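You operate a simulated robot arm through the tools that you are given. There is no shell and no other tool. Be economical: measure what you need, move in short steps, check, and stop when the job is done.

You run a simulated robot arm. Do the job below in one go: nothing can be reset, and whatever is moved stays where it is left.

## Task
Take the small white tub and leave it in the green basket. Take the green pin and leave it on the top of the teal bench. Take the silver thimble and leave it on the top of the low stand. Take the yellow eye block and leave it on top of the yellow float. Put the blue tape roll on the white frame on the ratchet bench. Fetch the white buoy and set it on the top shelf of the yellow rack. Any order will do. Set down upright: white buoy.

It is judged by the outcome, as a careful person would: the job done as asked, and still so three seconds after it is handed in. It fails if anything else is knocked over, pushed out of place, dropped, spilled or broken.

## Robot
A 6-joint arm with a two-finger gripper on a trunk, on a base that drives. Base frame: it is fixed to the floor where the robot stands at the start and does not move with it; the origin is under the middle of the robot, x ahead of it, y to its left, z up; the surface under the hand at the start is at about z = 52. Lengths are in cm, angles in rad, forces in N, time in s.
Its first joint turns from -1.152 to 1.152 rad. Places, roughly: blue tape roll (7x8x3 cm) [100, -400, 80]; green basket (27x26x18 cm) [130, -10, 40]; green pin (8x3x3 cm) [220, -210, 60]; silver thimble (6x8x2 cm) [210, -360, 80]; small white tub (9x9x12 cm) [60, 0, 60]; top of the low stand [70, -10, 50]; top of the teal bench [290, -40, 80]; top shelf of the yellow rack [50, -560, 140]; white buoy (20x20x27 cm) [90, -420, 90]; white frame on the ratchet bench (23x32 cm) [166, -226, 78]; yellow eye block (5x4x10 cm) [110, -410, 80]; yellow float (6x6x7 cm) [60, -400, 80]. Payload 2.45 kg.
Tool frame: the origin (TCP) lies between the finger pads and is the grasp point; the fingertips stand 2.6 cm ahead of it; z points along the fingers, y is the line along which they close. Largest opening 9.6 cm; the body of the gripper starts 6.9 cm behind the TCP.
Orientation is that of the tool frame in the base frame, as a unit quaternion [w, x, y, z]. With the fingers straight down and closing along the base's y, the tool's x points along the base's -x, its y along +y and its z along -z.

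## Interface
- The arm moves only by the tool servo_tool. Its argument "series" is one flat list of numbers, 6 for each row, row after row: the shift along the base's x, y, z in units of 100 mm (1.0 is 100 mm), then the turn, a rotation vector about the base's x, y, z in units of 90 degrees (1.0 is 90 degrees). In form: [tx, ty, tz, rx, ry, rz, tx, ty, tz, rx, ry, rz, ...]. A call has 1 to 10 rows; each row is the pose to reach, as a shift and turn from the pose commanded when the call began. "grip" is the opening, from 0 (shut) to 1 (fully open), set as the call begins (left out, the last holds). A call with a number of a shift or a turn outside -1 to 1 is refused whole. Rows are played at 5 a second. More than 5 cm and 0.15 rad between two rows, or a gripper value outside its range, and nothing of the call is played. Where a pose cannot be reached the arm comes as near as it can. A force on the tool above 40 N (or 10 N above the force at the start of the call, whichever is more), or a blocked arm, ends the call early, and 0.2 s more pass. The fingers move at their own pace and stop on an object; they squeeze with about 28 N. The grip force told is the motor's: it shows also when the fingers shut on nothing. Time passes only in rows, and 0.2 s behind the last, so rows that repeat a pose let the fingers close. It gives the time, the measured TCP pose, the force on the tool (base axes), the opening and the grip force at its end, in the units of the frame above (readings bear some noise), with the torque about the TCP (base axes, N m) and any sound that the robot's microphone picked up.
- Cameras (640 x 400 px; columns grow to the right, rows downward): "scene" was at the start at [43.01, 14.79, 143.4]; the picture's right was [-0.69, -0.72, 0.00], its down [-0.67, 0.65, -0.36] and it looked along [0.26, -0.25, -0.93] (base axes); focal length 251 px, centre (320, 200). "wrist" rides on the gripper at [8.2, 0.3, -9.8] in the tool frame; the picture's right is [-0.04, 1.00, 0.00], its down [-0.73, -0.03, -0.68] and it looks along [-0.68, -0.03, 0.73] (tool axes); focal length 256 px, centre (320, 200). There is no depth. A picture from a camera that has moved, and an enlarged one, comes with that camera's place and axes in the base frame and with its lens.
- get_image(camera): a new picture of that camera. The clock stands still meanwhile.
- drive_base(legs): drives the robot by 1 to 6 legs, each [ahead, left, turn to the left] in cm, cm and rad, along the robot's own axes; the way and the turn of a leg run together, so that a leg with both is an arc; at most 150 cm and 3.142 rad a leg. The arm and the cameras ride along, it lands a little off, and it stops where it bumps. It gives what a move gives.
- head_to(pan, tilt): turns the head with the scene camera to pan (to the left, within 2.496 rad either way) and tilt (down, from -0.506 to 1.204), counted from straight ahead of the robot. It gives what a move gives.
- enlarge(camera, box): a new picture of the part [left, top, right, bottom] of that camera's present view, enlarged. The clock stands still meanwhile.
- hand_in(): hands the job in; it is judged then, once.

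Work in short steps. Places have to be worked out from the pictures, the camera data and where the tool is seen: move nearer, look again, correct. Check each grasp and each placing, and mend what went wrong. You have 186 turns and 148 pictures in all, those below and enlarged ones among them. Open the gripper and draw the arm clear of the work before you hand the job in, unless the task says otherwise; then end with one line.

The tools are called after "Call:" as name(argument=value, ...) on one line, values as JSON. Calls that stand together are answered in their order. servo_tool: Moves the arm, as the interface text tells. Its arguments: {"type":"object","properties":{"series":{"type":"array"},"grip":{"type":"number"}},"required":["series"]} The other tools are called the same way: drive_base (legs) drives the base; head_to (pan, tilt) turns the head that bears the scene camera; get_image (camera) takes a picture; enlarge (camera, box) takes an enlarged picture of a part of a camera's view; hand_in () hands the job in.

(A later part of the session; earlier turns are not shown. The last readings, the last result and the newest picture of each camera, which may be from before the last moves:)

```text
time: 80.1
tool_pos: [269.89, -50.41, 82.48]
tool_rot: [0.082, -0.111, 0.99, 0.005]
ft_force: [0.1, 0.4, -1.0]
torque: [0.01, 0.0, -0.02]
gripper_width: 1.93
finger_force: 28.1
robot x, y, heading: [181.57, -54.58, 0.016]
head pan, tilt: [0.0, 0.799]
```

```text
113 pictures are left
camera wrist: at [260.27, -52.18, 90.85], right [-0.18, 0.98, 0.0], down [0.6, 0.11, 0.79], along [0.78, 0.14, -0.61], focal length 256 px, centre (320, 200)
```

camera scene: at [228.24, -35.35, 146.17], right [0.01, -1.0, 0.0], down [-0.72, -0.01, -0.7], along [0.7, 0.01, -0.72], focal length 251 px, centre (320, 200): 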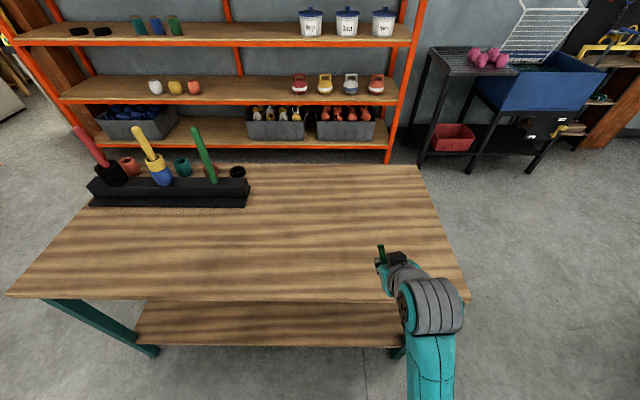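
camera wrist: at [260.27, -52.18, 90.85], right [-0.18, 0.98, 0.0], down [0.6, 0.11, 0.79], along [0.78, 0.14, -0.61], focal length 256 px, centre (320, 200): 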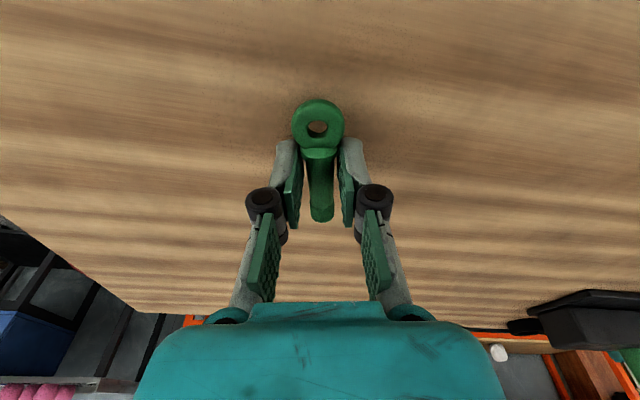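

Tilt is about 9.5° and the contact shadow is close. I creep down.

Call:
servo_tool(series=[0, 0, -0.04, 0, 0, 0, 0, 0, -0.08, 0, 0, 0])

Call:
servo_tool(series=[0, 0, -0.04, 0, 0, 0, 0, 0, -0.08, 0, 0, 0])

Call:
enlarge(camera="wrist", box=[240, 60, 400, 240])

```text
time: 80.7
tool_pos: [269.83, -50.52, 81.6]
tool_rot: [0.083, -0.112, 0.99, 0.005]
ft_force: [-0.3, 0.7, -1.3]
torque: [0.01, 0.01, 0.0]
gripper_width: 1.93
finger_force: 27.5
robot x, y, heading: [181.63, -54.8, 0.019]
head pan, tilt: [0.0, 0.799]
```

```text
time: 81.3
tool_pos: [269.69, -50.5, 80.94]
tool_rot: [0.083, -0.111, 0.99, 0.006]
ft_force: [-1.5, 0.2, 5.5]
torque: [-0.02, 0.12, 0.03]
gripper_width: 1.94
finger_force: 27.8
robot x, y, heading: [181.54, -54.6, 0.015]
head pan, tilt: [0.0, 0.799]
```

```text
2.22 times, centred on (320, 150) of wrist
camera zoom: at [260.18, -52.13, 89.36], right [-0.18, 0.98, 0.0], down [0.6, 0.11, 0.79], along [0.78, 0.14, -0.61], focal length 569 px, centre (320, 311)
```

zoom: 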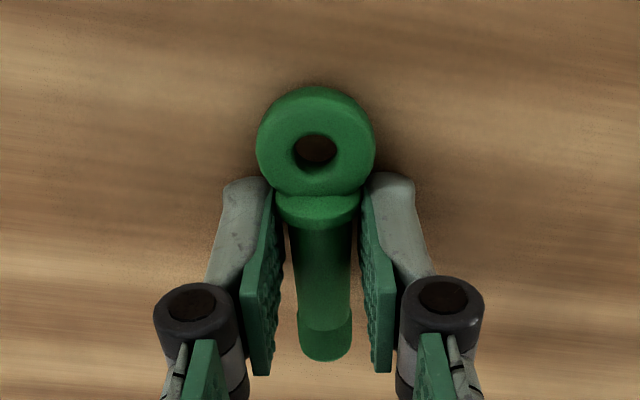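

Contact has begun (5.5 N). I release and rise.

Call:
servo_tool(series=[0, 0, 0, 0, 0, 0, 0, 0, 0, 0, 0, 0], grip=0.5)

Call:
servo_tool(series=[0, 0, 0.2, 0, -0.05, 0, 0, 0, 0.4, 0, -0.12, 0, -0.1, 0, 0.7, 0, -0.2, 0, -0.2, 0, 1.0, 0, -0.28, 0])

Call:
get_image(camera="wrist")

```text
time: 81.9
tool_pos: [269.68, -50.51, 80.83]
tool_rot: [0.081, -0.111, 0.99, 0.005]
ft_force: [-0.7, 0.1, -0.8]
torque: [-0.04, -0.01, 0.0]
gripper_width: 4.82
finger_force: 0.0
robot x, y, heading: [181.41, -54.78, 0.014]
head pan, tilt: [0.0, 0.799]
```

```text
time: 82.9
tool_pos: [267.52, -50.48, 90.97]
tool_rot: [0.297, -0.11, 0.948, -0.02]
ft_force: [-0.1, 0.4, -0.3]
torque: [0.0, -0.02, 0.02]
gripper_width: 4.8
finger_force: 0.0
robot x, y, heading: [181.71, -54.43, 0.017]
head pan, tilt: [0.0, 0.799]
```

```text
111 pictures are left
camera wrist: at [255.42, -52.21, 94.49], right [-0.16, 0.98, -0.08], down [0.21, 0.11, 0.97], along [0.96, 0.14, -0.22], focal length 256 px, centre (320, 200)
```

wrist: 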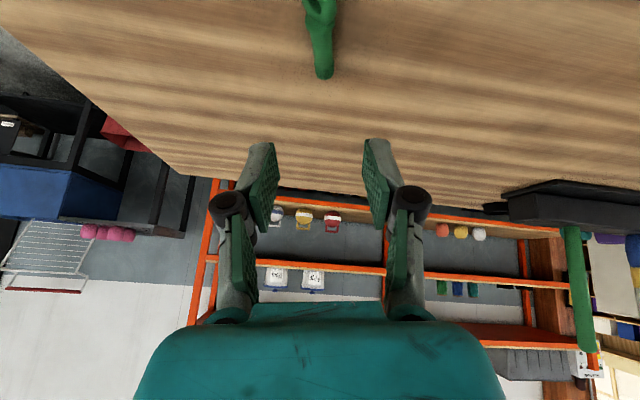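

The pin lies flat on the teal bench. Next is the thimble near (210, -360) on the green bench. I drive around the east side of the pallet into the corridor, ending facing -x.

Call:
drive_base(legs=[[-8, -70, 0], [108, 0, 0], [0, 0, -1.585], [70, 0, 0], [65, 0, 0]])

Call:
head_to(pan=-0.5, tilt=0.6)

Call:
get_image(camera="scene")

```text
time: 102.3
tool_pos: [278.2, -345.19, 91.0]
tool_rot: [0.192, 0.608, 0.736, -0.228]
ft_force: [0.2, -0.2, -0.2]
torque: [0.0, -0.02, 0.0]
gripper_width: 4.81
finger_force: 0.1
robot x, y, heading: [277.54, -259.03, -1.596]
head pan, tilt: [0.0, 0.799]
```

```text
time: 103.3
tool_pos: [278.12, -345.18, 90.85]
tool_rot: [0.19, 0.609, 0.736, -0.227]
ft_force: [0.5, 0.2, 0.2]
torque: [0.01, 0.0, -0.05]
gripper_width: 4.81
finger_force: 0.2
robot x, y, heading: [277.59, -258.75, -1.596]
head pan, tilt: [-0.499, 0.6]
```

```text
110 pictures are left
camera scene: at [290.48, -306.04, 147.85], right [-0.86, 0.5, 0.0], down [0.28, 0.49, -0.82], along [-0.41, -0.71, -0.57], focal length 251 px, centre (320, 200)
```

scene: 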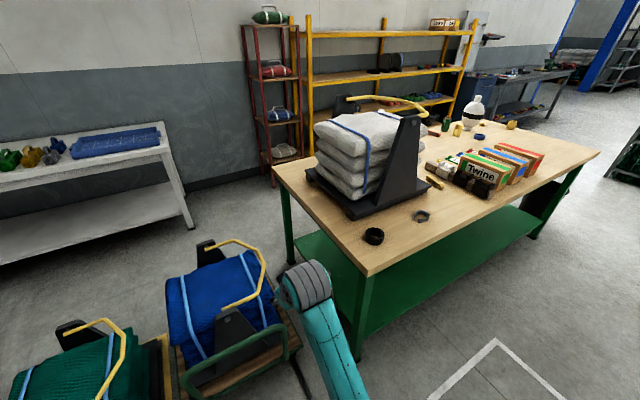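

I can see the green bench with its items; I enlarge to identify them.

Call:
enlarge(camera="scene", box=[340, 80, 560, 250])

```text
2.35 times, centred on (450, 165) of scene
camera zoom: at [290.48, -306.04, 147.85], right [-0.86, 0.5, 0.0], down [0.28, 0.49, -0.82], along [-0.41, -0.71, -0.57], focal length 592 px, centre (14, 282)
```

zoom: 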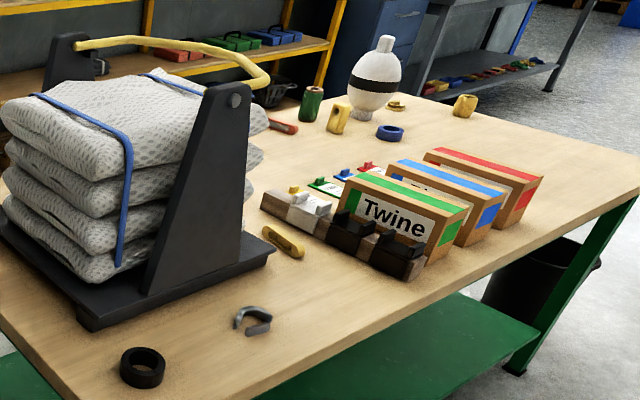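

The thimble is the silver U at about (210, -358). I retract the arm 10 cm, move nearer diagonally and turn toward it.

Call:
servo_tool(series=[0, 0.4, 0, 0, 0, 0, 0, 0.8, 0, 0, 0, 0, 0, 1.0, 0, 0, 0, 0])

Call:
drive_base(legs=[[25.5, -16, 0], [0, 0, -0.575]])

Call:
get_image(camera="wrist")

Call:
head_to(pan=-0.2, tilt=0.9)

Call:
get_image(camera="scene")

```text
time: 104.1
tool_pos: [277.96, -335.12, 90.97]
tool_rot: [0.191, 0.608, 0.736, -0.228]
ft_force: [0.0, -0.7, 0.3]
torque: [-0.01, -0.02, -0.01]
gripper_width: 4.79
finger_force: 0.1
robot x, y, heading: [277.66, -259.45, -1.603]
head pan, tilt: [-0.499, 0.6]
```

```text
time: 105.8
tool_pos: [266.46, -353.9, 90.92]
tool_rot: [0.181, 0.64, 0.709, -0.236]
ft_force: [0.2, -0.3, 0.5]
torque: [-0.01, 0.01, 0.0]
gripper_width: 4.82
finger_force: 0.0
robot x, y, heading: [272.74, -278.33, -1.69]
head pan, tilt: [-0.499, 0.6]
stopped in leg 1: the robot was blocked; the commanded pose is now the measured one
```

```text
108 pictures are left
camera wrist: at [266.25, -341.57, 94.42], right [1.0, 0.04, -0.08], down [0.09, -0.22, 0.97], along [0.02, -0.97, -0.22], focal length 256 px, centre (320, 200)
```

wrist: 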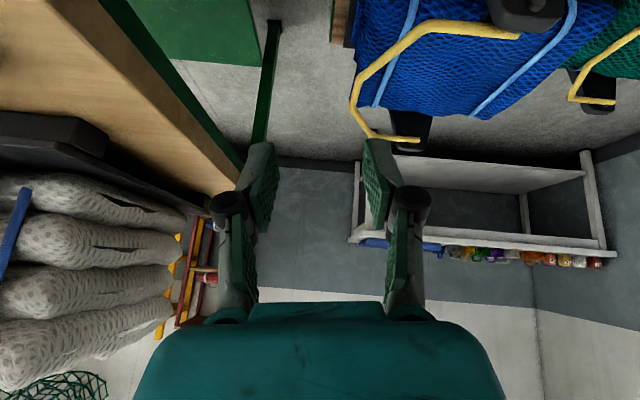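

```text
time: 106.5
tool_pos: [266.43, -354.08, 90.9]
tool_rot: [0.181, 0.64, 0.708, -0.235]
ft_force: [0.0, 0.6, 0.1]
torque: [0.03, 0.03, -0.03]
gripper_width: 4.8
finger_force: 0.0
robot x, y, heading: [272.71, -277.85, -1.686]
head pan, tilt: [-0.201, 0.901]
```

```text
107 pictures are left
camera scene: at [284.13, -326.04, 145.38], right [-0.95, 0.31, 0.0], down [0.24, 0.74, -0.62], along [-0.19, -0.59, -0.78], focal length 251 px, centre (320, 200)
```

scene: 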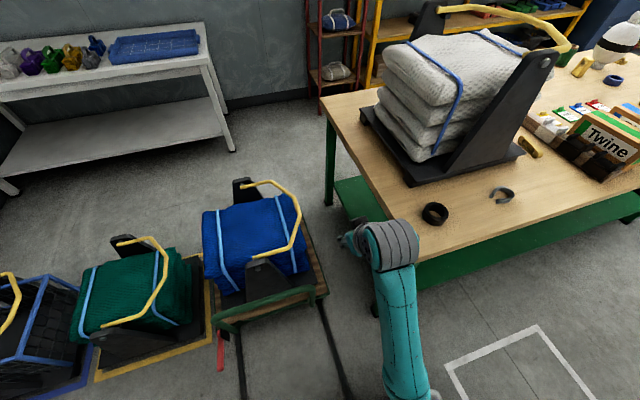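

The base was blocked, perhaps by the bench leg. I look down at the front of the base to understand.

Call:
head_to(pan=-0.9, tilt=1.2)

Call:
get_image(camera="scene")

Call:
head_to(pan=0.5, tilt=1.2)

Call:
get_image(camera="scene")

```text
time: 107.6
tool_pos: [266.4, -353.92, 90.9]
tool_rot: [0.181, 0.64, 0.709, -0.235]
ft_force: [-0.7, 0.2, 0.8]
torque: [-0.01, 0.01, -0.01]
gripper_width: 4.81
finger_force: 0.1
robot x, y, heading: [272.3, -278.14, -1.688]
head pan, tilt: [-0.901, 1.201]
```

```text
106 pictures are left
camera scene: at [281.72, -321.81, 143.4], right [-0.53, 0.85, 0.0], down [0.79, 0.49, -0.36], along [-0.31, -0.19, -0.93], focal length 251 px, centre (320, 200)
```

scene: 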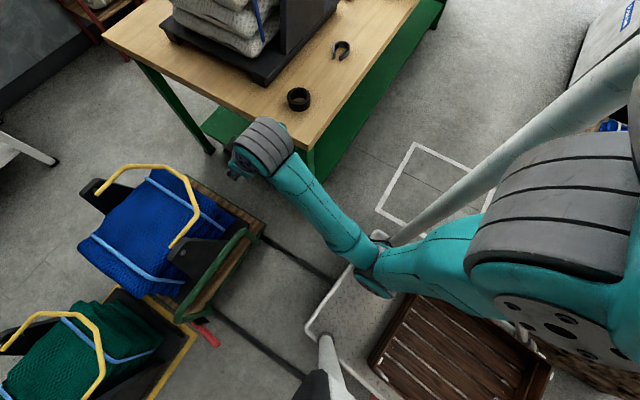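

```text
time: 109.2
tool_pos: [266.39, -353.94, 90.87]
tool_rot: [0.181, 0.64, 0.709, -0.235]
ft_force: [0.1, 0.1, 0.1]
torque: [0.0, 0.0, -0.05]
gripper_width: 4.78
finger_force: 0.1
robot x, y, heading: [272.48, -278.1, -1.686]
head pan, tilt: [0.499, 1.201]
```

```text
105 pictures are left
camera scene: at [288.57, -324.04, 143.4], right [-0.93, -0.37, 0.0], down [-0.35, 0.86, -0.36], along [0.14, -0.34, -0.93], focal length 251 px, centre (320, 200)
```

scene: 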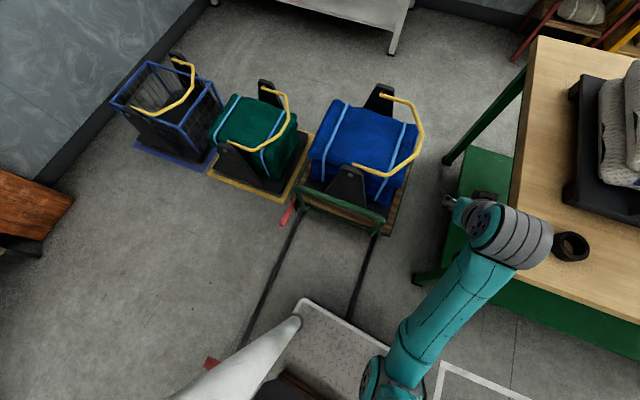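

The front is clear; it was the right rear corner that touched the pallet. I retract the arm, drive straight ahead away from it, then turn right.

Call:
servo_tool(series=[0.04, 0.4, 0, 0, 0, 0, 0.08, 0.8, 0, 0, 0, 0, 0.1, 1.0, 0, 0, 0, 0])

Call:
drive_base(legs=[[0, 4, 0.05], [15, 1, 0], [0, 0, -0.36]])

Call:
head_to(pan=-0.3, tilt=1.0)

Call:
get_image(camera="scene")

Call:
get_image(camera="wrist")

```text
time: 110.0
tool_pos: [267.3, -346.77, 89.0]
tool_rot: [0.182, 0.64, 0.709, -0.235]
ft_force: [0.5, 0.2, -0.6]
torque: [0.01, 0.01, 0.0]
gripper_width: 4.78
finger_force: 0.1
out of reach, approached as far as the arm can: row 2, 3
robot x, y, heading: [272.97, -278.07, -1.683]
head pan, tilt: [0.499, 1.201]
```

```text
time: 112.9
tool_pos: [250.22, -357.38, 89.16]
tool_rot: [0.142, 0.744, 0.6, -0.26]
ft_force: [-0.2, -0.3, 0.0]
torque: [0.0, 0.04, 0.03]
gripper_width: 4.81
finger_force: 0.0
robot x, y, heading: [276.7, -293.7, -1.999]
head pan, tilt: [0.499, 1.201]
```

```text
time: 114.0
tool_pos: [250.09, -357.4, 88.98]
tool_rot: [0.142, 0.743, 0.599, -0.261]
ft_force: [-0.5, -0.1, -0.3]
torque: [-0.01, -0.01, 0.01]
gripper_width: 4.81
finger_force: 0.1
robot x, y, heading: [276.4, -293.35, -1.999]
head pan, tilt: [-0.3, 1.0]
```

```text
104 pictures are left
camera scene: at [272.38, -341.95, 144.65], right [-0.74, 0.67, 0.0], down [0.56, 0.63, -0.54], along [-0.36, -0.4, -0.84], focal length 251 px, centre (320, 200)
```

scene: 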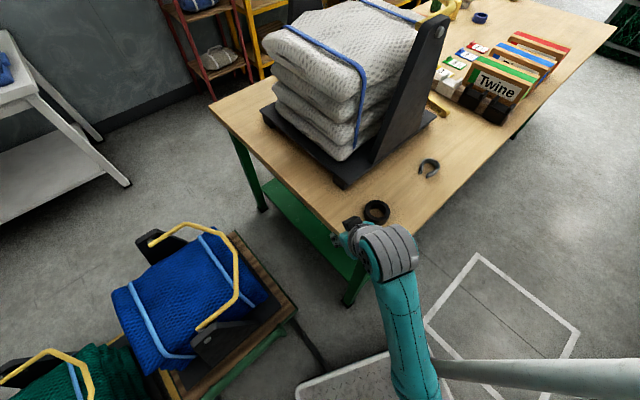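

```text
103 pictures are left
camera wrist: at [253.84, -345.54, 92.56], right [0.96, -0.27, -0.08], down [0.01, -0.24, 0.97], along [-0.29, -0.93, -0.22], focal length 256 px, centre (320, 200)
```

wrist: 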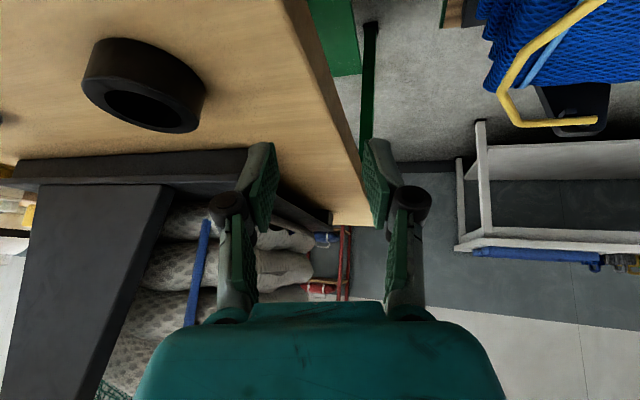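

The thimble is confirmed at (209.6, -357.5). I turn right a further 0.36 rad so it lies straight ahead, then extend.

Call:
drive_base(legs=[[0, 0, -0.36]])

Call:
get_image(camera="wrist")

```text
time: 115.6
tool_pos: [229.2, -343.72, 89.02]
tool_rot: [0.092, 0.84, 0.454, -0.282]
ft_force: [0.5, 0.6, -0.3]
torque: [0.02, 0.0, -0.01]
gripper_width: 4.81
finger_force: 0.0
robot x, y, heading: [276.63, -293.52, -2.37]
head pan, tilt: [-0.3, 1.0]
```

```text
102 pictures are left
camera wrist: at [236.82, -333.97, 92.56], right [0.8, -0.6, -0.08], down [-0.07, -0.23, 0.97], along [-0.6, -0.77, -0.22], focal length 256 px, centre (320, 200)
```

wrist: 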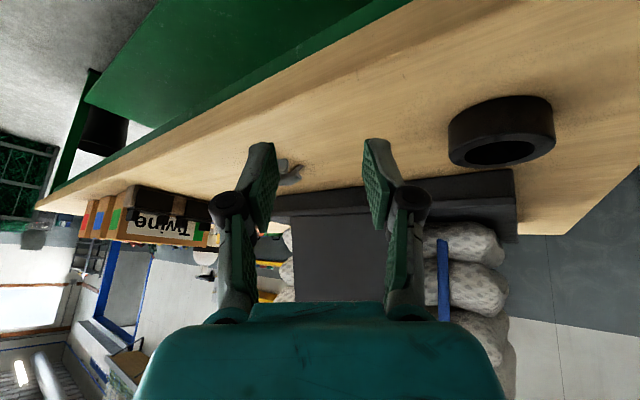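

I extend toward the thimble in two moves while reducing the tilt.

Call:
servo_tool(series=[-0.33, -0.25, 0, 0.06, -0.05, 0, -0.66, -0.5, 0, 0.12, -0.09, 0, -0.95, -0.72, 0, 0.16, -0.12, 0], grip=1)

Call:
servo_tool(series=[-0.2, -0.15, 0, 0.02, -0.02, 0, -0.45, -0.3, -0.1, 0.04, -0.03, 0])

Call:
get_image(camera="wrist")

```text
time: 116.4
tool_pos: [219.06, -351.81, 85.51]
tool_rot: [0.029, 0.867, 0.475, -0.147]
ft_force: [0.0, 0.3, 0.2]
torque: [0.0, 0.02, 0.02]
gripper_width: 9.59
finger_force: 0.1
out of reach, approached as far as the arm can: row 2, 3
robot x, y, heading: [276.61, -293.86, -2.363]
head pan, tilt: [-0.3, 1.0]
```

```text
time: 117.0
tool_pos: [214.37, -354.46, 84.48]
tool_rot: [0.013, 0.871, 0.479, -0.109]
ft_force: [-0.9, 0.0, -0.4]
torque: [0.01, -0.01, 0.02]
gripper_width: 9.58
finger_force: 0.1
out of reach, approached as far as the arm can: row 1
robot x, y, heading: [276.52, -293.89, -2.362]
head pan, tilt: [-0.3, 1.0]
```

```text
101 pictures are left
camera wrist: at [220.7, -346.57, 92.37], right [0.82, -0.57, -0.07], down [-0.28, -0.51, 0.81], along [-0.5, -0.64, -0.58], focal length 256 px, centre (320, 200)
```

wrist: 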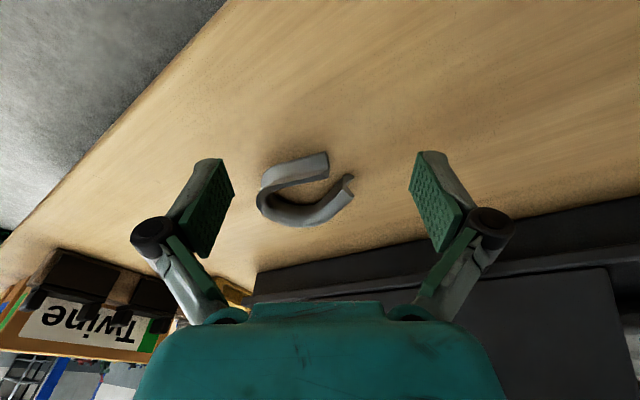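

The thimble's axis lies along x, its centre at (209.9, -357.5), about 7.3 cm long. I yaw about 35° so the fingers close along x, bring the tool vertical and centre over it.

Call:
servo_tool(series=[-0.1, -0.07, 0, 0.025, -0.01, 0.08, -0.2, -0.14, 0, 0.05, -0.02, 0.16, -0.3, -0.2, 0, 0.08, -0.03, 0.24, -0.4, -0.27, -0.05, 0.11, -0.04, 0.32, -0.45, -0.3, -0.1, 0.131, -0.049, 0.386, -0.45, -0.3, -0.1, 0.131, -0.049, 0.386])

Call:
get_image(camera="wrist")

```text
time: 118.4
tool_pos: [208.88, -358.37, 81.8]
tool_rot: [-0.027, 0.689, 0.724, -0.019]
ft_force: [0.6, 0.0, 0.4]
torque: [-0.02, -0.03, 0.0]
gripper_width: 9.62
finger_force: 0.0
out of reach, approached as far as the arm can: row 1, 2, 3, 4, 5, 6
robot x, y, heading: [276.54, -293.54, -2.367]
head pan, tilt: [-0.3, 1.0]
```

```text
100 pictures are left
camera wrist: at [209.56, -350.22, 91.76], right [1.0, 0.01, -0.06], down [0.05, -0.74, 0.67], along [-0.04, -0.67, -0.74], focal length 256 px, centre (320, 200)
```

wrist: 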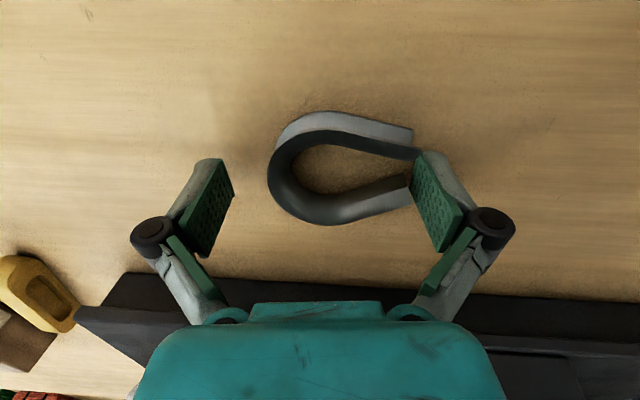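

The fingers straddle it but the thimble is about 1 cm to the right of centre. I shift +x 1.0 cm and look again.

Call:
servo_tool(series=[0.05, 0.02, 0.02, 0, 0, 0, 0.1, 0.02, 0.02, 0, 0.03, 0])

Call:
get_image(camera="wrist")

```text
time: 119.0
tool_pos: [209.8, -358.23, 82.14]
tool_rot: [-0.044, 0.688, 0.723, -0.033]
ft_force: [0.1, -0.9, 0.2]
torque: [0.02, 0.01, -0.02]
gripper_width: 9.6
finger_force: 0.1
out of reach, approached as far as the arm can: row 1
robot x, y, heading: [276.54, -293.89, -2.368]
head pan, tilt: [-0.3, 1.0]
```

```text
99 pictures are left
camera wrist: at [210.96, -349.99, 91.98], right [0.99, 0.01, -0.11], down [0.08, -0.74, 0.67], along [-0.07, -0.67, -0.74], focal length 256 px, centre (320, 200)
```

wrist: 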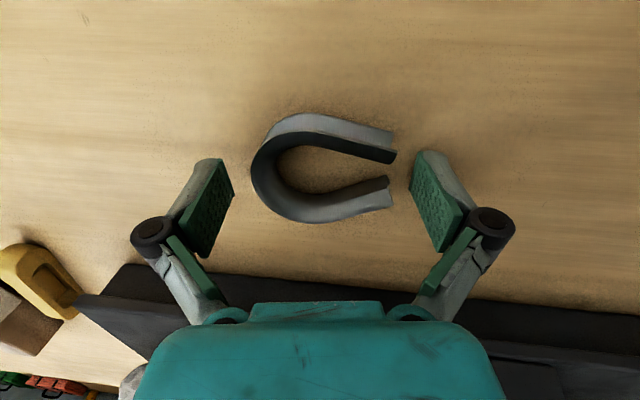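

Centred now. I level the closing axis (the last small tilt went the wrong way), lower 0.3 cm and close.

Call:
servo_tool(series=[0, 0, 0, 0, -0.04, 0, 0, 0, 0, 0, -0.07, 0, 0, 0, -0.03, 0, -0.07, 0])

Call:
servo_tool(series=[0, 0, 0, 0, 0, 0, 0, 0, 0, 0, 0, 0, 0, 0, 0, 0, 0, 0], grip=0)

Call:
get_image(camera="wrist")

```text
time: 119.6
tool_pos: [209.2, -358.72, 80.96]
tool_rot: [-0.005, 0.689, 0.725, 0.001]
ft_force: [4.9, 3.6, 13.9]
torque: [-0.07, -0.8, 0.17]
gripper_width: 9.63
finger_force: 0.4
out of reach, approached as far as the arm can: row 1, 2, 3
robot x, y, heading: [276.25, -293.62, -2.371]
head pan, tilt: [-0.3, 1.0]
stopped in row 3: the force on the tool passed its limit at 53 N (the readings are from after the stop); the commanded pose is now the measured one
```

```text
time: 120.0
tool_pos: [209.37, -358.96, 81.58]
tool_rot: [-0.003, 0.686, 0.728, 0.0]
ft_force: [23.3, 12.9, 46.2]
torque: [-0.04, -2.51, 0.84]
gripper_width: 8.3
finger_force: 27.8
robot x, y, heading: [276.55, -293.63, -2.366]
head pan, tilt: [-0.3, 1.0]
stopped in row 1: the force on the tool passed its limit at 45 N (the readings are from after the stop); the commanded pose is now the measured one
```

```text
98 pictures are left
camera wrist: at [209.44, -350.77, 91.53], right [1.0, 0.02, 0.0], down [0.02, -0.74, 0.68], along [0.01, -0.68, -0.74], focal length 256 px, centre (320, 200)
```

wrist: 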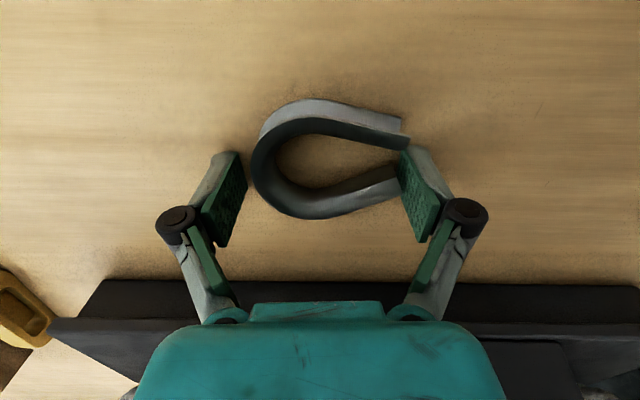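

The tips hit the table (top ≈ 78.7), since the reach limit forced the tool down. I reopen, raise slightly and shift +y 0.5 cm to face both legs.

Call:
servo_tool(series=[0, 0, 0.05, 0, 0, 0, 0.02, 0.06, 0.06, 0, 0, 0, 0.02, 0.06, 0.06, 0, 0, 0], grip=1)

Call:
get_image(camera="wrist")

```text
time: 120.8
tool_pos: [209.31, -358.87, 81.04]
tool_rot: [-0.005, 0.687, 0.727, 0.002]
ft_force: [0.7, 0.3, 0.5]
torque: [-0.02, 0.0, 0.0]
gripper_width: 9.6
finger_force: 0.0
out of reach, approached as far as the arm can: row 1, 2, 3
robot x, y, heading: [276.39, -293.8, -2.367]
head pan, tilt: [-0.3, 1.0]
```

```text
97 pictures are left
camera wrist: at [209.28, -350.75, 91.05], right [1.0, 0.02, 0.0], down [0.01, -0.74, 0.67], along [0.01, -0.67, -0.74], focal length 256 px, centre (320, 200)
```

wrist: 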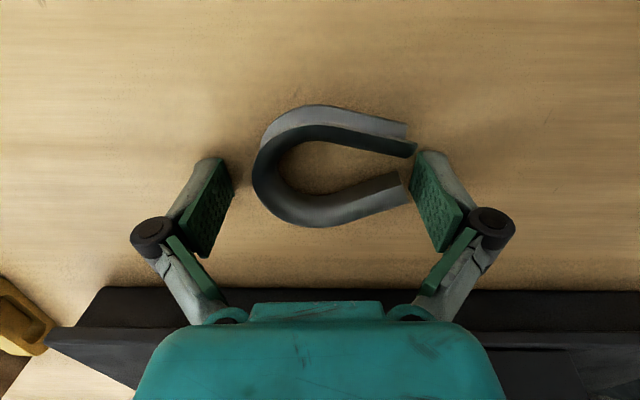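

At this reach the vertical tool is held at z≈81, just above the surface. I shift +x 0.5 cm with a slight radial tilt for height, then close.

Call:
servo_tool(series=[0.03, 0.02, 0.04, -0.03, 0.03, 0, 0.05, 0.03, 0.04, -0.04, 0.04, 0])

Call:
servo_tool(series=[0, 0, 0, 0, 0, 0, 0, 0, 0, 0, 0, 0, 0, 0, 0, 0, 0, 0], grip=0)

Call:
get_image(camera="wrist")

```text
time: 121.4
tool_pos: [209.89, -358.68, 81.49]
tool_rot: [-0.006, 0.687, 0.725, -0.043]
ft_force: [0.0, -0.3, 1.3]
torque: [0.02, 0.01, 0.03]
gripper_width: 9.6
finger_force: 0.0
robot x, y, heading: [276.38, -293.79, -2.367]
head pan, tilt: [-0.3, 1.0]
```

```text
time: 121.8
tool_pos: [209.93, -358.84, 82.24]
tool_rot: [-0.005, 0.685, 0.727, -0.046]
ft_force: [15.1, 4.7, 38.4]
torque: [0.59, -1.88, -0.01]
gripper_width: 7.28
finger_force: 27.4
robot x, y, heading: [276.74, -293.44, -2.365]
head pan, tilt: [-0.3, 1.0]
stopped in row 2: the force on the tool passed its limit at 47 N (the readings are from after the stop); the commanded pose is now the measured one
```

```text
96 pictures are left
camera wrist: at [210.59, -349.99, 91.62], right [1.0, 0.02, -0.07], down [0.06, -0.69, 0.72], along [-0.04, -0.72, -0.69], focal length 256 px, centre (320, 200)
```

wrist: 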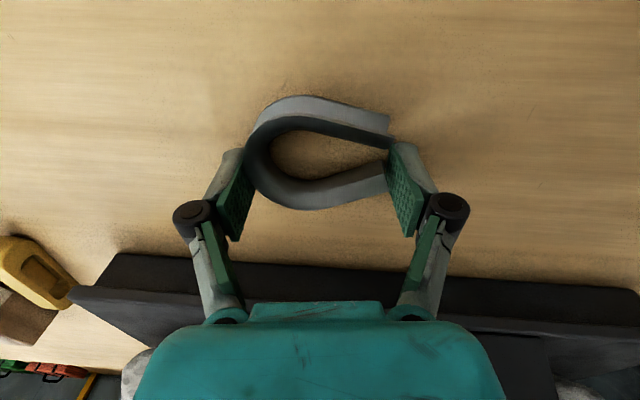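

The fingers extend while closing, hence the table contact. They now squeeze the thimble at 7.3 cm. I raise slightly with some tilt and check whether it is held.

Call:
servo_tool(series=[0, 0, 0.05, -0.02, 0.02, 0, 0, 0, 0.12, -0.05, 0.05, 0, 0, 0, 0.12, -0.05, 0.05, 0], grip=0)

Call:
get_image(camera="wrist")

```text
time: 122.6
tool_pos: [209.88, -358.8, 82.87]
tool_rot: [-0.007, 0.684, 0.723, -0.099]
ft_force: [-0.2, 0.8, -1.2]
torque: [-0.01, 0.02, -0.01]
gripper_width: 7.26
finger_force: 28.4
robot x, y, heading: [276.8, -293.82, -2.366]
head pan, tilt: [-0.3, 1.0]
```

```text
95 pictures are left
camera wrist: at [211.18, -349.24, 91.53], right [0.99, 0.01, -0.15], down [0.12, -0.64, 0.76], along [-0.09, -0.77, -0.63], focal length 256 px, centre (320, 200)
```

wrist: 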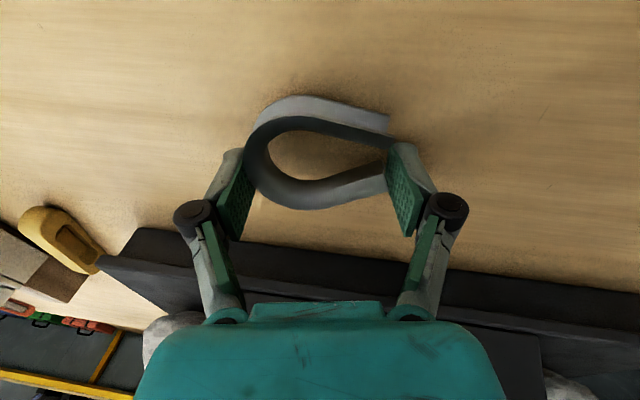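

The thimble moves with the gripper. I lift higher with more tilt while retracting toward the robot.

Call:
servo_tool(series=[0, 0, 0.15, -0.06, 0.06, 0, 0, 0, 0.35, -0.12, 0.12, 0, 0.1, 0.1, 0.55, -0.18, 0.18, 0, 0.2, 0.2, 0.75, -0.24, 0.24, 0, 0.3, 0.3, 0.95, -0.28, 0.28, 0])

Call:
get_image(camera="wrist")

```text
time: 123.8
tool_pos: [212.95, -355.9, 92.46]
tool_rot: [-0.014, 0.63, 0.666, -0.399]
ft_force: [-0.4, 0.5, 0.3]
torque: [0.01, 0.0, 0.01]
gripper_width: 7.19
finger_force: 27.8
robot x, y, heading: [276.66, -293.54, -2.364]
head pan, tilt: [-0.3, 1.0]
```

```text
94 pictures are left
camera wrist: at [216.67, -343.78, 95.04], right [0.84, -0.15, -0.53], down [0.48, -0.27, 0.83], along [-0.27, -0.95, -0.16], focal length 256 px, centre (320, 200)
```

wrist: 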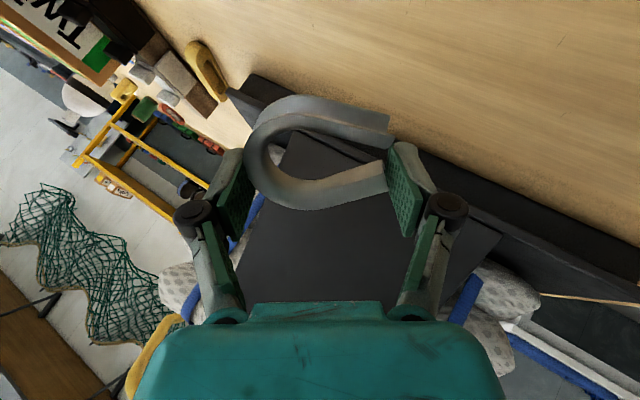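

The thimble is held firmly. I drive back out, facing west then north, to the south side of the low stand.

Call:
drive_base(legs=[[-40, 0, 0], [0, 0, -0.777], [0, -130, 0], [118, 0, 0], [118, 0, 0], [0, 0, -1.571]])

Call:
head_to(pan=-0.2, tilt=0.8)

Call:
get_image(camera="scene")

Call:
get_image(camera="wrist")

```text
time: 149.5
tool_pos: [63.56, -50.85, 92.37]
tool_rot: [-0.37, 0.863, -0.312, -0.146]
ft_force: [-0.3, -0.5, -0.9]
torque: [-0.03, 0.01, 0.01]
gripper_width: 7.15
finger_force: 27.8
robot x, y, heading: [65.66, -140.04, 1.597]
head pan, tilt: [-0.3, 1.0]
```

```text
time: 150.2
tool_pos: [63.7, -50.86, 92.45]
tool_rot: [-0.371, 0.862, -0.312, -0.146]
ft_force: [-0.2, 0.5, -1.3]
torque: [0.01, 0.02, 0.01]
gripper_width: 7.14
finger_force: 28.1
robot x, y, heading: [65.59, -139.82, 1.597]
head pan, tilt: [-0.201, 0.799]
```

```text
93 pictures are left
camera scene: at [47.53, -93.24, 146.16], right [0.98, -0.17, 0.0], down [-0.13, -0.71, -0.7], along [0.12, 0.69, -0.72], focal length 251 px, centre (320, 200)
```

scene: 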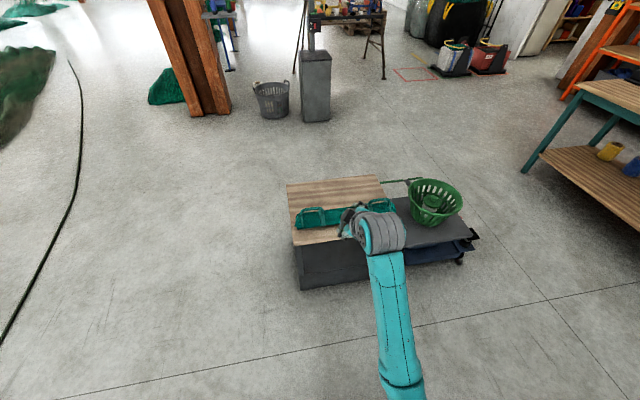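

```text
92 pictures are left
camera wrist: at [69.83, -61.69, 95.05], right [-0.68, -0.51, -0.53], down [-0.53, -0.17, 0.83], along [-0.51, 0.84, -0.16], focal length 256 px, centre (320, 200)
```

wrist: 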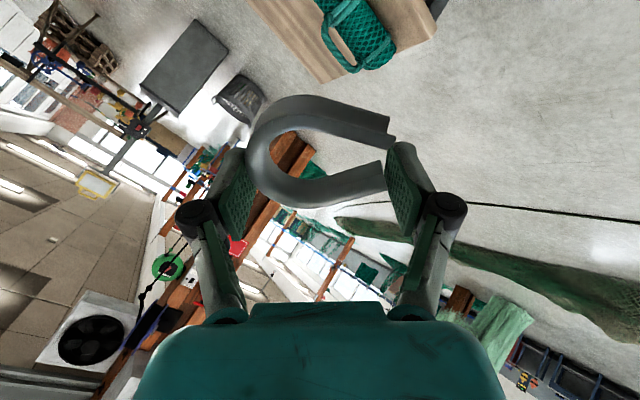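

I drive ahead 50 cm so the thimble comes over the free part of the stand, then bring the tool upright while lowering.

Call:
drive_base(legs=[[50, -6, 0]])

Call:
servo_tool(series=[0, 0, -0.1, -0.09, 0, 0, 0, 0, -0.25, -0.18, 0, 0, 0, 0, -0.4, -0.27, 0, 0, 0, 0, -0.6, -0.36, 0, 0, 0, 0, -0.8, -0.44, 0, 0, 0, 0, -1.0, -0.5, 0, 0, 0, 0, -1.0, -0.5, 0, 0])

Call:
get_image(camera="wrist")

Call:
get_image(camera="scene")

```text
time: 153.2
tool_pos: [68.74, -0.25, 92.48]
tool_rot: [-0.371, 0.862, -0.314, -0.145]
ft_force: [0.8, 0.2, -1.3]
torque: [0.02, 0.0, 0.03]
gripper_width: 7.12
finger_force: 27.0
robot x, y, heading: [70.12, -89.36, 1.594]
head pan, tilt: [-0.201, 0.799]
```

```text
time: 154.8
tool_pos: [68.68, 0.99, 79.71]
tool_rot: [-0.015, 0.938, -0.345, -0.015]
ft_force: [0.1, 0.2, -0.4]
torque: [0.01, 0.01, 0.02]
gripper_width: 7.11
finger_force: 27.6
out of reach, approached as far as the arm can: row 5, 6, 7
robot x, y, heading: [70.57, -89.22, 1.591]
head pan, tilt: [-0.201, 0.799]
```

```text
91 pictures are left
camera wrist: at [74.91, -4.67, 89.27], right [-0.68, -0.73, -0.02], down [-0.53, 0.47, 0.71], along [-0.51, 0.49, -0.71], focal length 256 px, centre (320, 200)
```

wrist: 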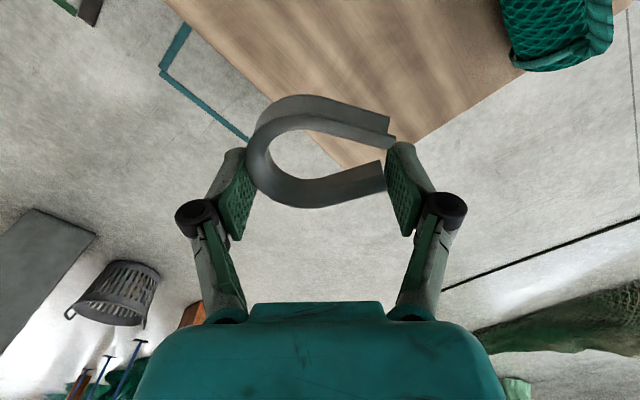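

```text
90 pictures are left
camera scene: at [52.51, -42.5, 146.17], right [0.98, -0.18, 0.0], down [-0.13, -0.71, -0.7], along [0.12, 0.69, -0.72], focal length 251 px, centre (320, 200)
```

scene: 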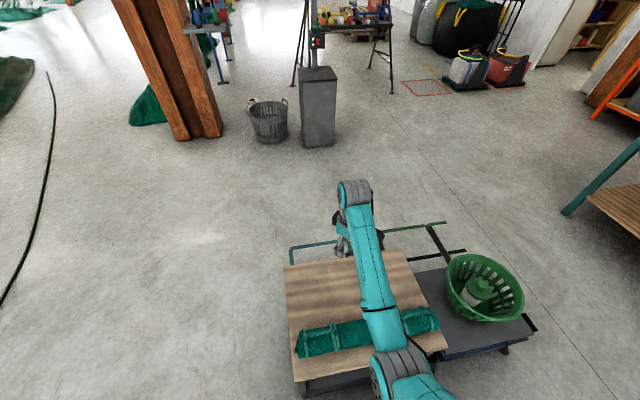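

The stand is below, with free surface under the hand. I lower 20 cm in two calls.

Call:
servo_tool(series=[0, -0.1, -0.4, 0, 0, 0, 0, -0.2, -0.8, 0, 0, 0, 0, -0.3, -1.0, 0, 0, 0])

Call:
servo_tool(series=[0, 0, -0.4, 0, 0, 0, 0, 0, -0.8, 0, 0, 0, 0, 0, -1.0, 0, 0, 0])

Call:
get_image(camera="wrist")

```text
time: 155.6
tool_pos: [68.76, -1.73, 69.77]
tool_rot: [-0.014, 0.938, -0.345, -0.014]
ft_force: [-0.4, -0.5, -0.4]
torque: [0.01, -0.02, -0.01]
gripper_width: 7.13
finger_force: 27.4
robot x, y, heading: [70.38, -88.66, 1.589]
head pan, tilt: [-0.201, 0.799]
```

```text
time: 156.4
tool_pos: [68.56, -1.8, 59.74]
tool_rot: [-0.013, 0.938, -0.346, -0.014]
ft_force: [-0.6, 0.1, -1.0]
torque: [-0.01, -0.02, 0.02]
gripper_width: 7.12
finger_force: 28.3
robot x, y, heading: [70.38, -89.66, 1.593]
head pan, tilt: [-0.201, 0.799]
```

```text
89 pictures are left
camera wrist: at [74.85, -7.62, 69.38], right [-0.68, -0.73, -0.01], down [-0.53, 0.47, 0.7], along [-0.51, 0.49, -0.71], focal length 256 px, centre (320, 200)
```

wrist: 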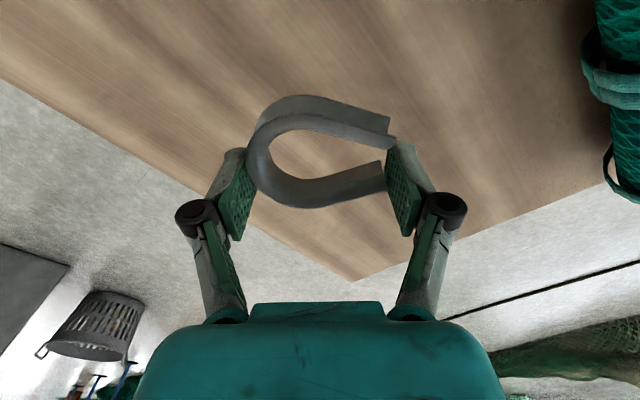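

Well clear of the edges. I creep down in steps until contact.

Call:
servo_tool(series=[0, 0, -0.1, 0, 0, 0, 0, 0, -0.2, 0, 0, 0, 0, 0, -0.3, 0, 0, 0])

Call:
servo_tool(series=[0, 0, -0.04, 0, 0, 0, 0, 0, -0.08, 0, 0, 0])

Call:
get_image(camera="wrist")

```text
time: 157.2
tool_pos: [68.62, -1.78, 57.02]
tool_rot: [-0.014, 0.939, -0.345, -0.014]
ft_force: [-0.7, 0.1, -0.6]
torque: [-0.01, -0.01, 0.04]
gripper_width: 7.16
finger_force: 28.3
robot x, y, heading: [70.16, -89.11, 1.592]
head pan, tilt: [-0.201, 0.799]
```

```text
time: 157.8
tool_pos: [68.82, -1.61, 56.03]
tool_rot: [-0.014, 0.938, -0.345, -0.013]
ft_force: [-0.1, 0.4, -0.4]
torque: [0.0, 0.04, 0.01]
gripper_width: 7.13
finger_force: 28.1
robot x, y, heading: [70.42, -89.34, 1.595]
head pan, tilt: [-0.201, 0.799]
```

```text
88 pictures are left
camera wrist: at [74.88, -7.49, 65.65], right [-0.68, -0.73, -0.01], down [-0.53, 0.47, 0.7], along [-0.51, 0.49, -0.71], focal length 256 px, centre (320, 200)
```

wrist: 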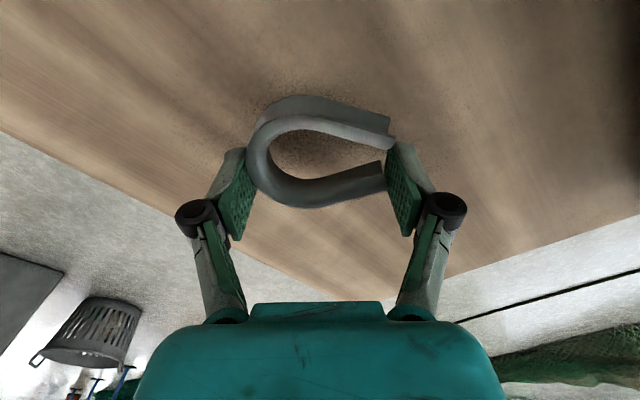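

Nearly there (shadow close). I continue in half-centimetre steps.

Call:
servo_tool(series=[0, 0, -0.04, 0, 0, 0, 0, 0, -0.07, 0, 0, 0])

Call:
servo_tool(series=[0, 0, -0.04, 0, 0, 0, 0, 0, -0.06, 0, 0, 0])

Call:
servo_tool(series=[0, 0, -0.03, 0, 0, 0, 0, 0, -0.05, 0, 0, 0])

```text
time: 158.4
tool_pos: [68.73, -1.77, 55.18]
tool_rot: [-0.014, 0.939, -0.345, -0.013]
ft_force: [0.5, -0.4, -0.8]
torque: [0.02, -0.03, 0.0]
gripper_width: 7.14
finger_force: 28.3
robot x, y, heading: [70.71, -89.27, 1.595]
head pan, tilt: [-0.201, 0.799]
```

```text
time: 159.0
tool_pos: [68.8, -1.83, 54.79]
tool_rot: [-0.014, 0.938, -0.346, -0.014]
ft_force: [0.7, -0.7, -1.1]
torque: [0.0, 0.0, 0.0]
gripper_width: 7.13
finger_force: 27.8
robot x, y, heading: [70.43, -89.21, 1.59]
head pan, tilt: [-0.201, 0.799]
```

```text
time: 159.6
tool_pos: [68.66, -1.82, 54.43]
tool_rot: [-0.014, 0.938, -0.346, -0.015]
ft_force: [-4.1, -3.9, 16.1]
torque: [0.02, 0.3, 0.12]
gripper_width: 7.13
finger_force: 28.1
robot x, y, heading: [70.46, -89.27, 1.587]
head pan, tilt: [-0.201, 0.799]
```

Contact. I release and lift away.

Call:
servo_tool(series=[0, 0, 0.01, 0, 0, 0, 0, 0, 0.02, 0, 0, 0], grip=1)

Call:
servo_tool(series=[0, 0, 0.3, 0, 0, 0, 0, 0, 0.7, 0, 0, 0, 0, 0, 1.0, 0, 0, 0])

Call:
servo_tool(series=[0, 0, 0.4, 0, 0, 0, 0, 0, 0.8, 0, 0, 0, 0, 0, 1.0, 0, 0, 0])

Call:
get_image(camera="wrist")

```text
time: 160.2
tool_pos: [68.66, -1.7, 54.36]
tool_rot: [-0.013, 0.938, -0.345, -0.014]
ft_force: [0.8, 0.4, 0.3]
torque: [0.02, -0.02, 0.0]
gripper_width: 9.61
finger_force: 0.1
robot x, y, heading: [70.3, -89.09, 1.593]
head pan, tilt: [-0.201, 0.799]
```

```text
time: 161.0
tool_pos: [68.75, -1.93, 64.55]
tool_rot: [-0.013, 0.938, -0.345, -0.013]
ft_force: [0.1, 0.2, -0.7]
torque: [-0.02, -0.03, 0.0]
gripper_width: 9.61
finger_force: 0.0
robot x, y, heading: [70.37, -89.14, 1.589]
head pan, tilt: [-0.201, 0.799]
```

```text
time: 161.8
tool_pos: [68.57, -1.73, 74.48]
tool_rot: [-0.014, 0.938, -0.345, -0.013]
ft_force: [0.5, 1.0, 0.7]
torque: [-0.01, 0.03, -0.02]
gripper_width: 9.59
finger_force: 0.0
robot x, y, heading: [70.6, -89.22, 1.589]
head pan, tilt: [-0.201, 0.799]
```

```text
87 pictures are left
camera wrist: at [74.67, -7.6, 84.08], right [-0.68, -0.73, -0.01], down [-0.53, 0.47, 0.7], along [-0.51, 0.49, -0.71], focal length 256 px, centre (320, 200)
```

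wrist: 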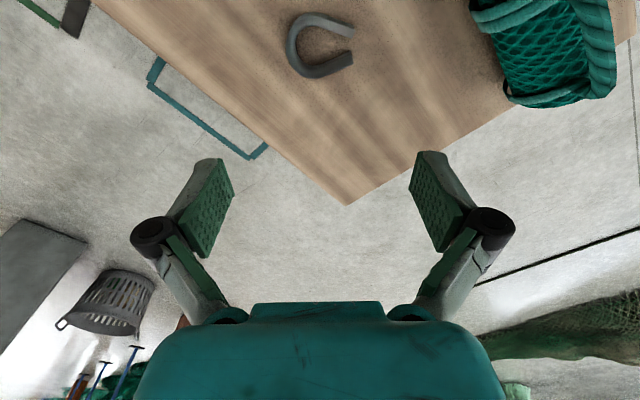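

The thimble rests flat on the low stand. I re-align the tool yaw, back off, turn south and look for the way to the west end of the green bench.

Call:
servo_tool(series=[0, 0, 0, 0, 0, -0.09, 0, 0, 0, 0, 0, -0.18, 0, 0, 0, 0, 0, -0.27, 0, 0, 0, 0, 0, -0.36, 0, 0, 0, 0, 0, -0.45, 0, 0, 0, 0, 0, -0.5])

Call:
drive_base(legs=[[-40, 0, 0], [0, 0, 1.57], [0, 0, 1.2]])

Call:
head_to(pan=0.3, tilt=0.4)

Call:
get_image(camera="scene")

```text
time: 163.2
tool_pos: [68.63, -1.88, 74.37]
tool_rot: [-0.018, 0.734, -0.679, -0.008]
ft_force: [-0.8, 0.2, 0.1]
torque: [0.02, 0.02, 0.0]
gripper_width: 9.59
finger_force: 0.1
robot x, y, heading: [70.45, -89.17, 1.59]
head pan, tilt: [-0.201, 0.799]
```

```text
time: 171.6
tool_pos: [11.88, -193.08, 74.58]
tool_rot: [-0.008, 0.905, 0.426, -0.018]
ft_force: [-3.9, 7.8, -0.8]
torque: [-0.18, -0.07, 0.13]
gripper_width: 9.05
finger_force: 0.0
robot x, y, heading: [71.4, -129.46, -2.307]
head pan, tilt: [-0.201, 0.799]
stopped in leg 3: the force on the tool passed its limit at 135 N (the readings are from after the stop); the commanded pose is now the measured one
```

```text
time: 172.5
tool_pos: [11.9, -193.17, 74.58]
tool_rot: [-0.007, 0.904, 0.427, -0.019]
ft_force: [-2.2, 13.8, 0.3]
torque: [-0.44, -0.02, 0.48]
gripper_width: 8.93
finger_force: 0.1
robot x, y, heading: [71.38, -129.22, -2.31]
head pan, tilt: [0.3, 0.4]
```

```text
86 pictures are left
camera scene: at [54.73, -178.87, 149.68], right [-0.91, 0.42, 0.0], down [0.17, 0.35, -0.92], along [-0.39, -0.83, -0.39], focal length 251 px, centre (320, 200)
```

scene: 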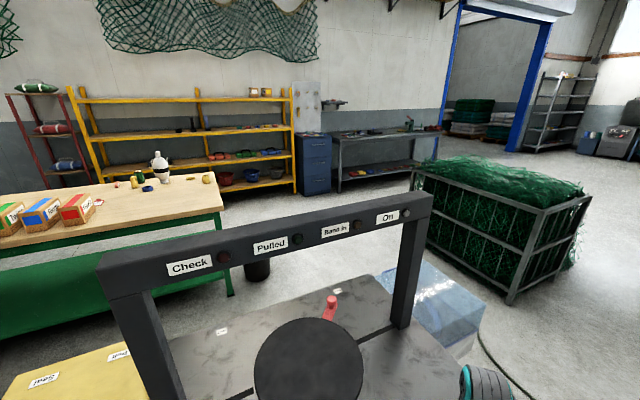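

The hand bumped something while turning. I look through the wrist camera before backing away.

Call:
get_image(camera="wrist")

Call:
head_to(pan=0.0, tilt=1.0)

Call:
get_image(camera="scene")

```text
85 pictures are left
camera wrist: at [17.81, -187.01, 84.18], right [0.74, -0.67, -0.03], down [-0.46, -0.55, 0.7], along [-0.48, -0.51, -0.71], focal length 256 px, centre (320, 200)
```

wrist: 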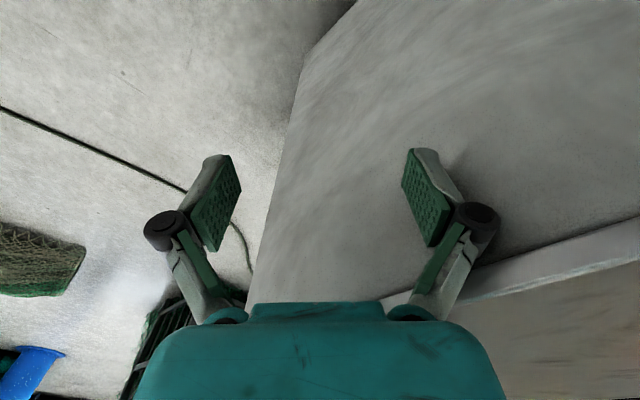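

```text
time: 173.5
tool_pos: [12.02, -193.18, 74.51]
tool_rot: [-0.007, 0.904, 0.427, -0.02]
ft_force: [0.4, 17.4, 0.5]
torque: [-0.49, -0.04, 0.67]
gripper_width: 8.89
finger_force: 0.1
robot x, y, heading: [71.57, -129.55, -2.307]
head pan, tilt: [0.0, 1.0]
```

```text
84 pictures are left
camera scene: at [53.99, -175.65, 144.67], right [-0.74, 0.67, 0.0], down [0.57, 0.62, -0.54], along [-0.36, -0.4, -0.84], focal length 251 px, centre (320, 200)
```

scene: 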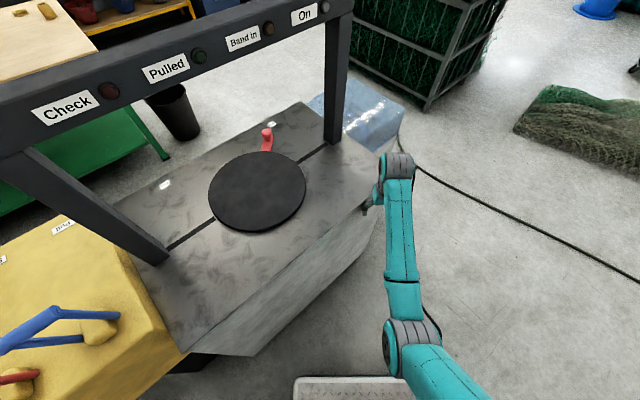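

The left finger touched the side of the heavy machine, nothing moved. I back the hand off by turning right, then raise and tilt the arm for travel.

Call:
drive_base(legs=[[0, 0, -0.3], [0, 0, -0.534]])

Call:
servo_tool(series=[0, 0, 0.1, 0, 0.09, 0, 0.05, 0, 0.25, 0, 0.18, 0, 0.1, 0, 0.4, 0, 0.27, 0, 0.2, 0, 0.6, 0, 0.36, 0, 0.35, 0, 0.8, 0, 0.45, 0, 0.5, 0, 1.0, 0, 0.5, 0], grip=0.6)

Call:
servo_tool(series=[0.4, 0, 0.3, 0, 0, 0, 0.8, 0, 0.6, 0, 0, 0, 1.0, 0, 1.0, 0, 0, 0])

```text
time: 176.4
tool_pos: [-16.01, -128.61, 74.44]
tool_rot: [-0.014, 0.999, 0.025, -0.014]
ft_force: [-0.6, 1.1, 0.4]
torque: [-0.01, 0.02, -0.01]
gripper_width: 9.61
finger_force: 0.0
robot x, y, heading: [71.45, -129.92, -3.14]
head pan, tilt: [0.0, 1.0]
```

```text
time: 177.8
tool_pos: [-10.84, -128.76, 84.48]
tool_rot: [-0.023, 0.918, 0.018, -0.396]
ft_force: [0.7, 0.4, -0.5]
torque: [-0.02, -0.02, -0.03]
gripper_width: 5.77
finger_force: 0.0
robot x, y, heading: [71.4, -129.42, -3.135]
head pan, tilt: [0.0, 1.0]
```

```text
time: 178.6
tool_pos: [-2.17, -128.57, 93.63]
tool_rot: [-0.023, 0.918, 0.018, -0.396]
ft_force: [-0.1, -0.4, -1.8]
torque: [-0.03, -0.01, 0.01]
gripper_width: 5.76
finger_force: 0.0
out of reach, approached as far as the arm can: row 3
robot x, y, heading: [71.41, -129.13, -3.135]
head pan, tilt: [0.0, 1.0]
```

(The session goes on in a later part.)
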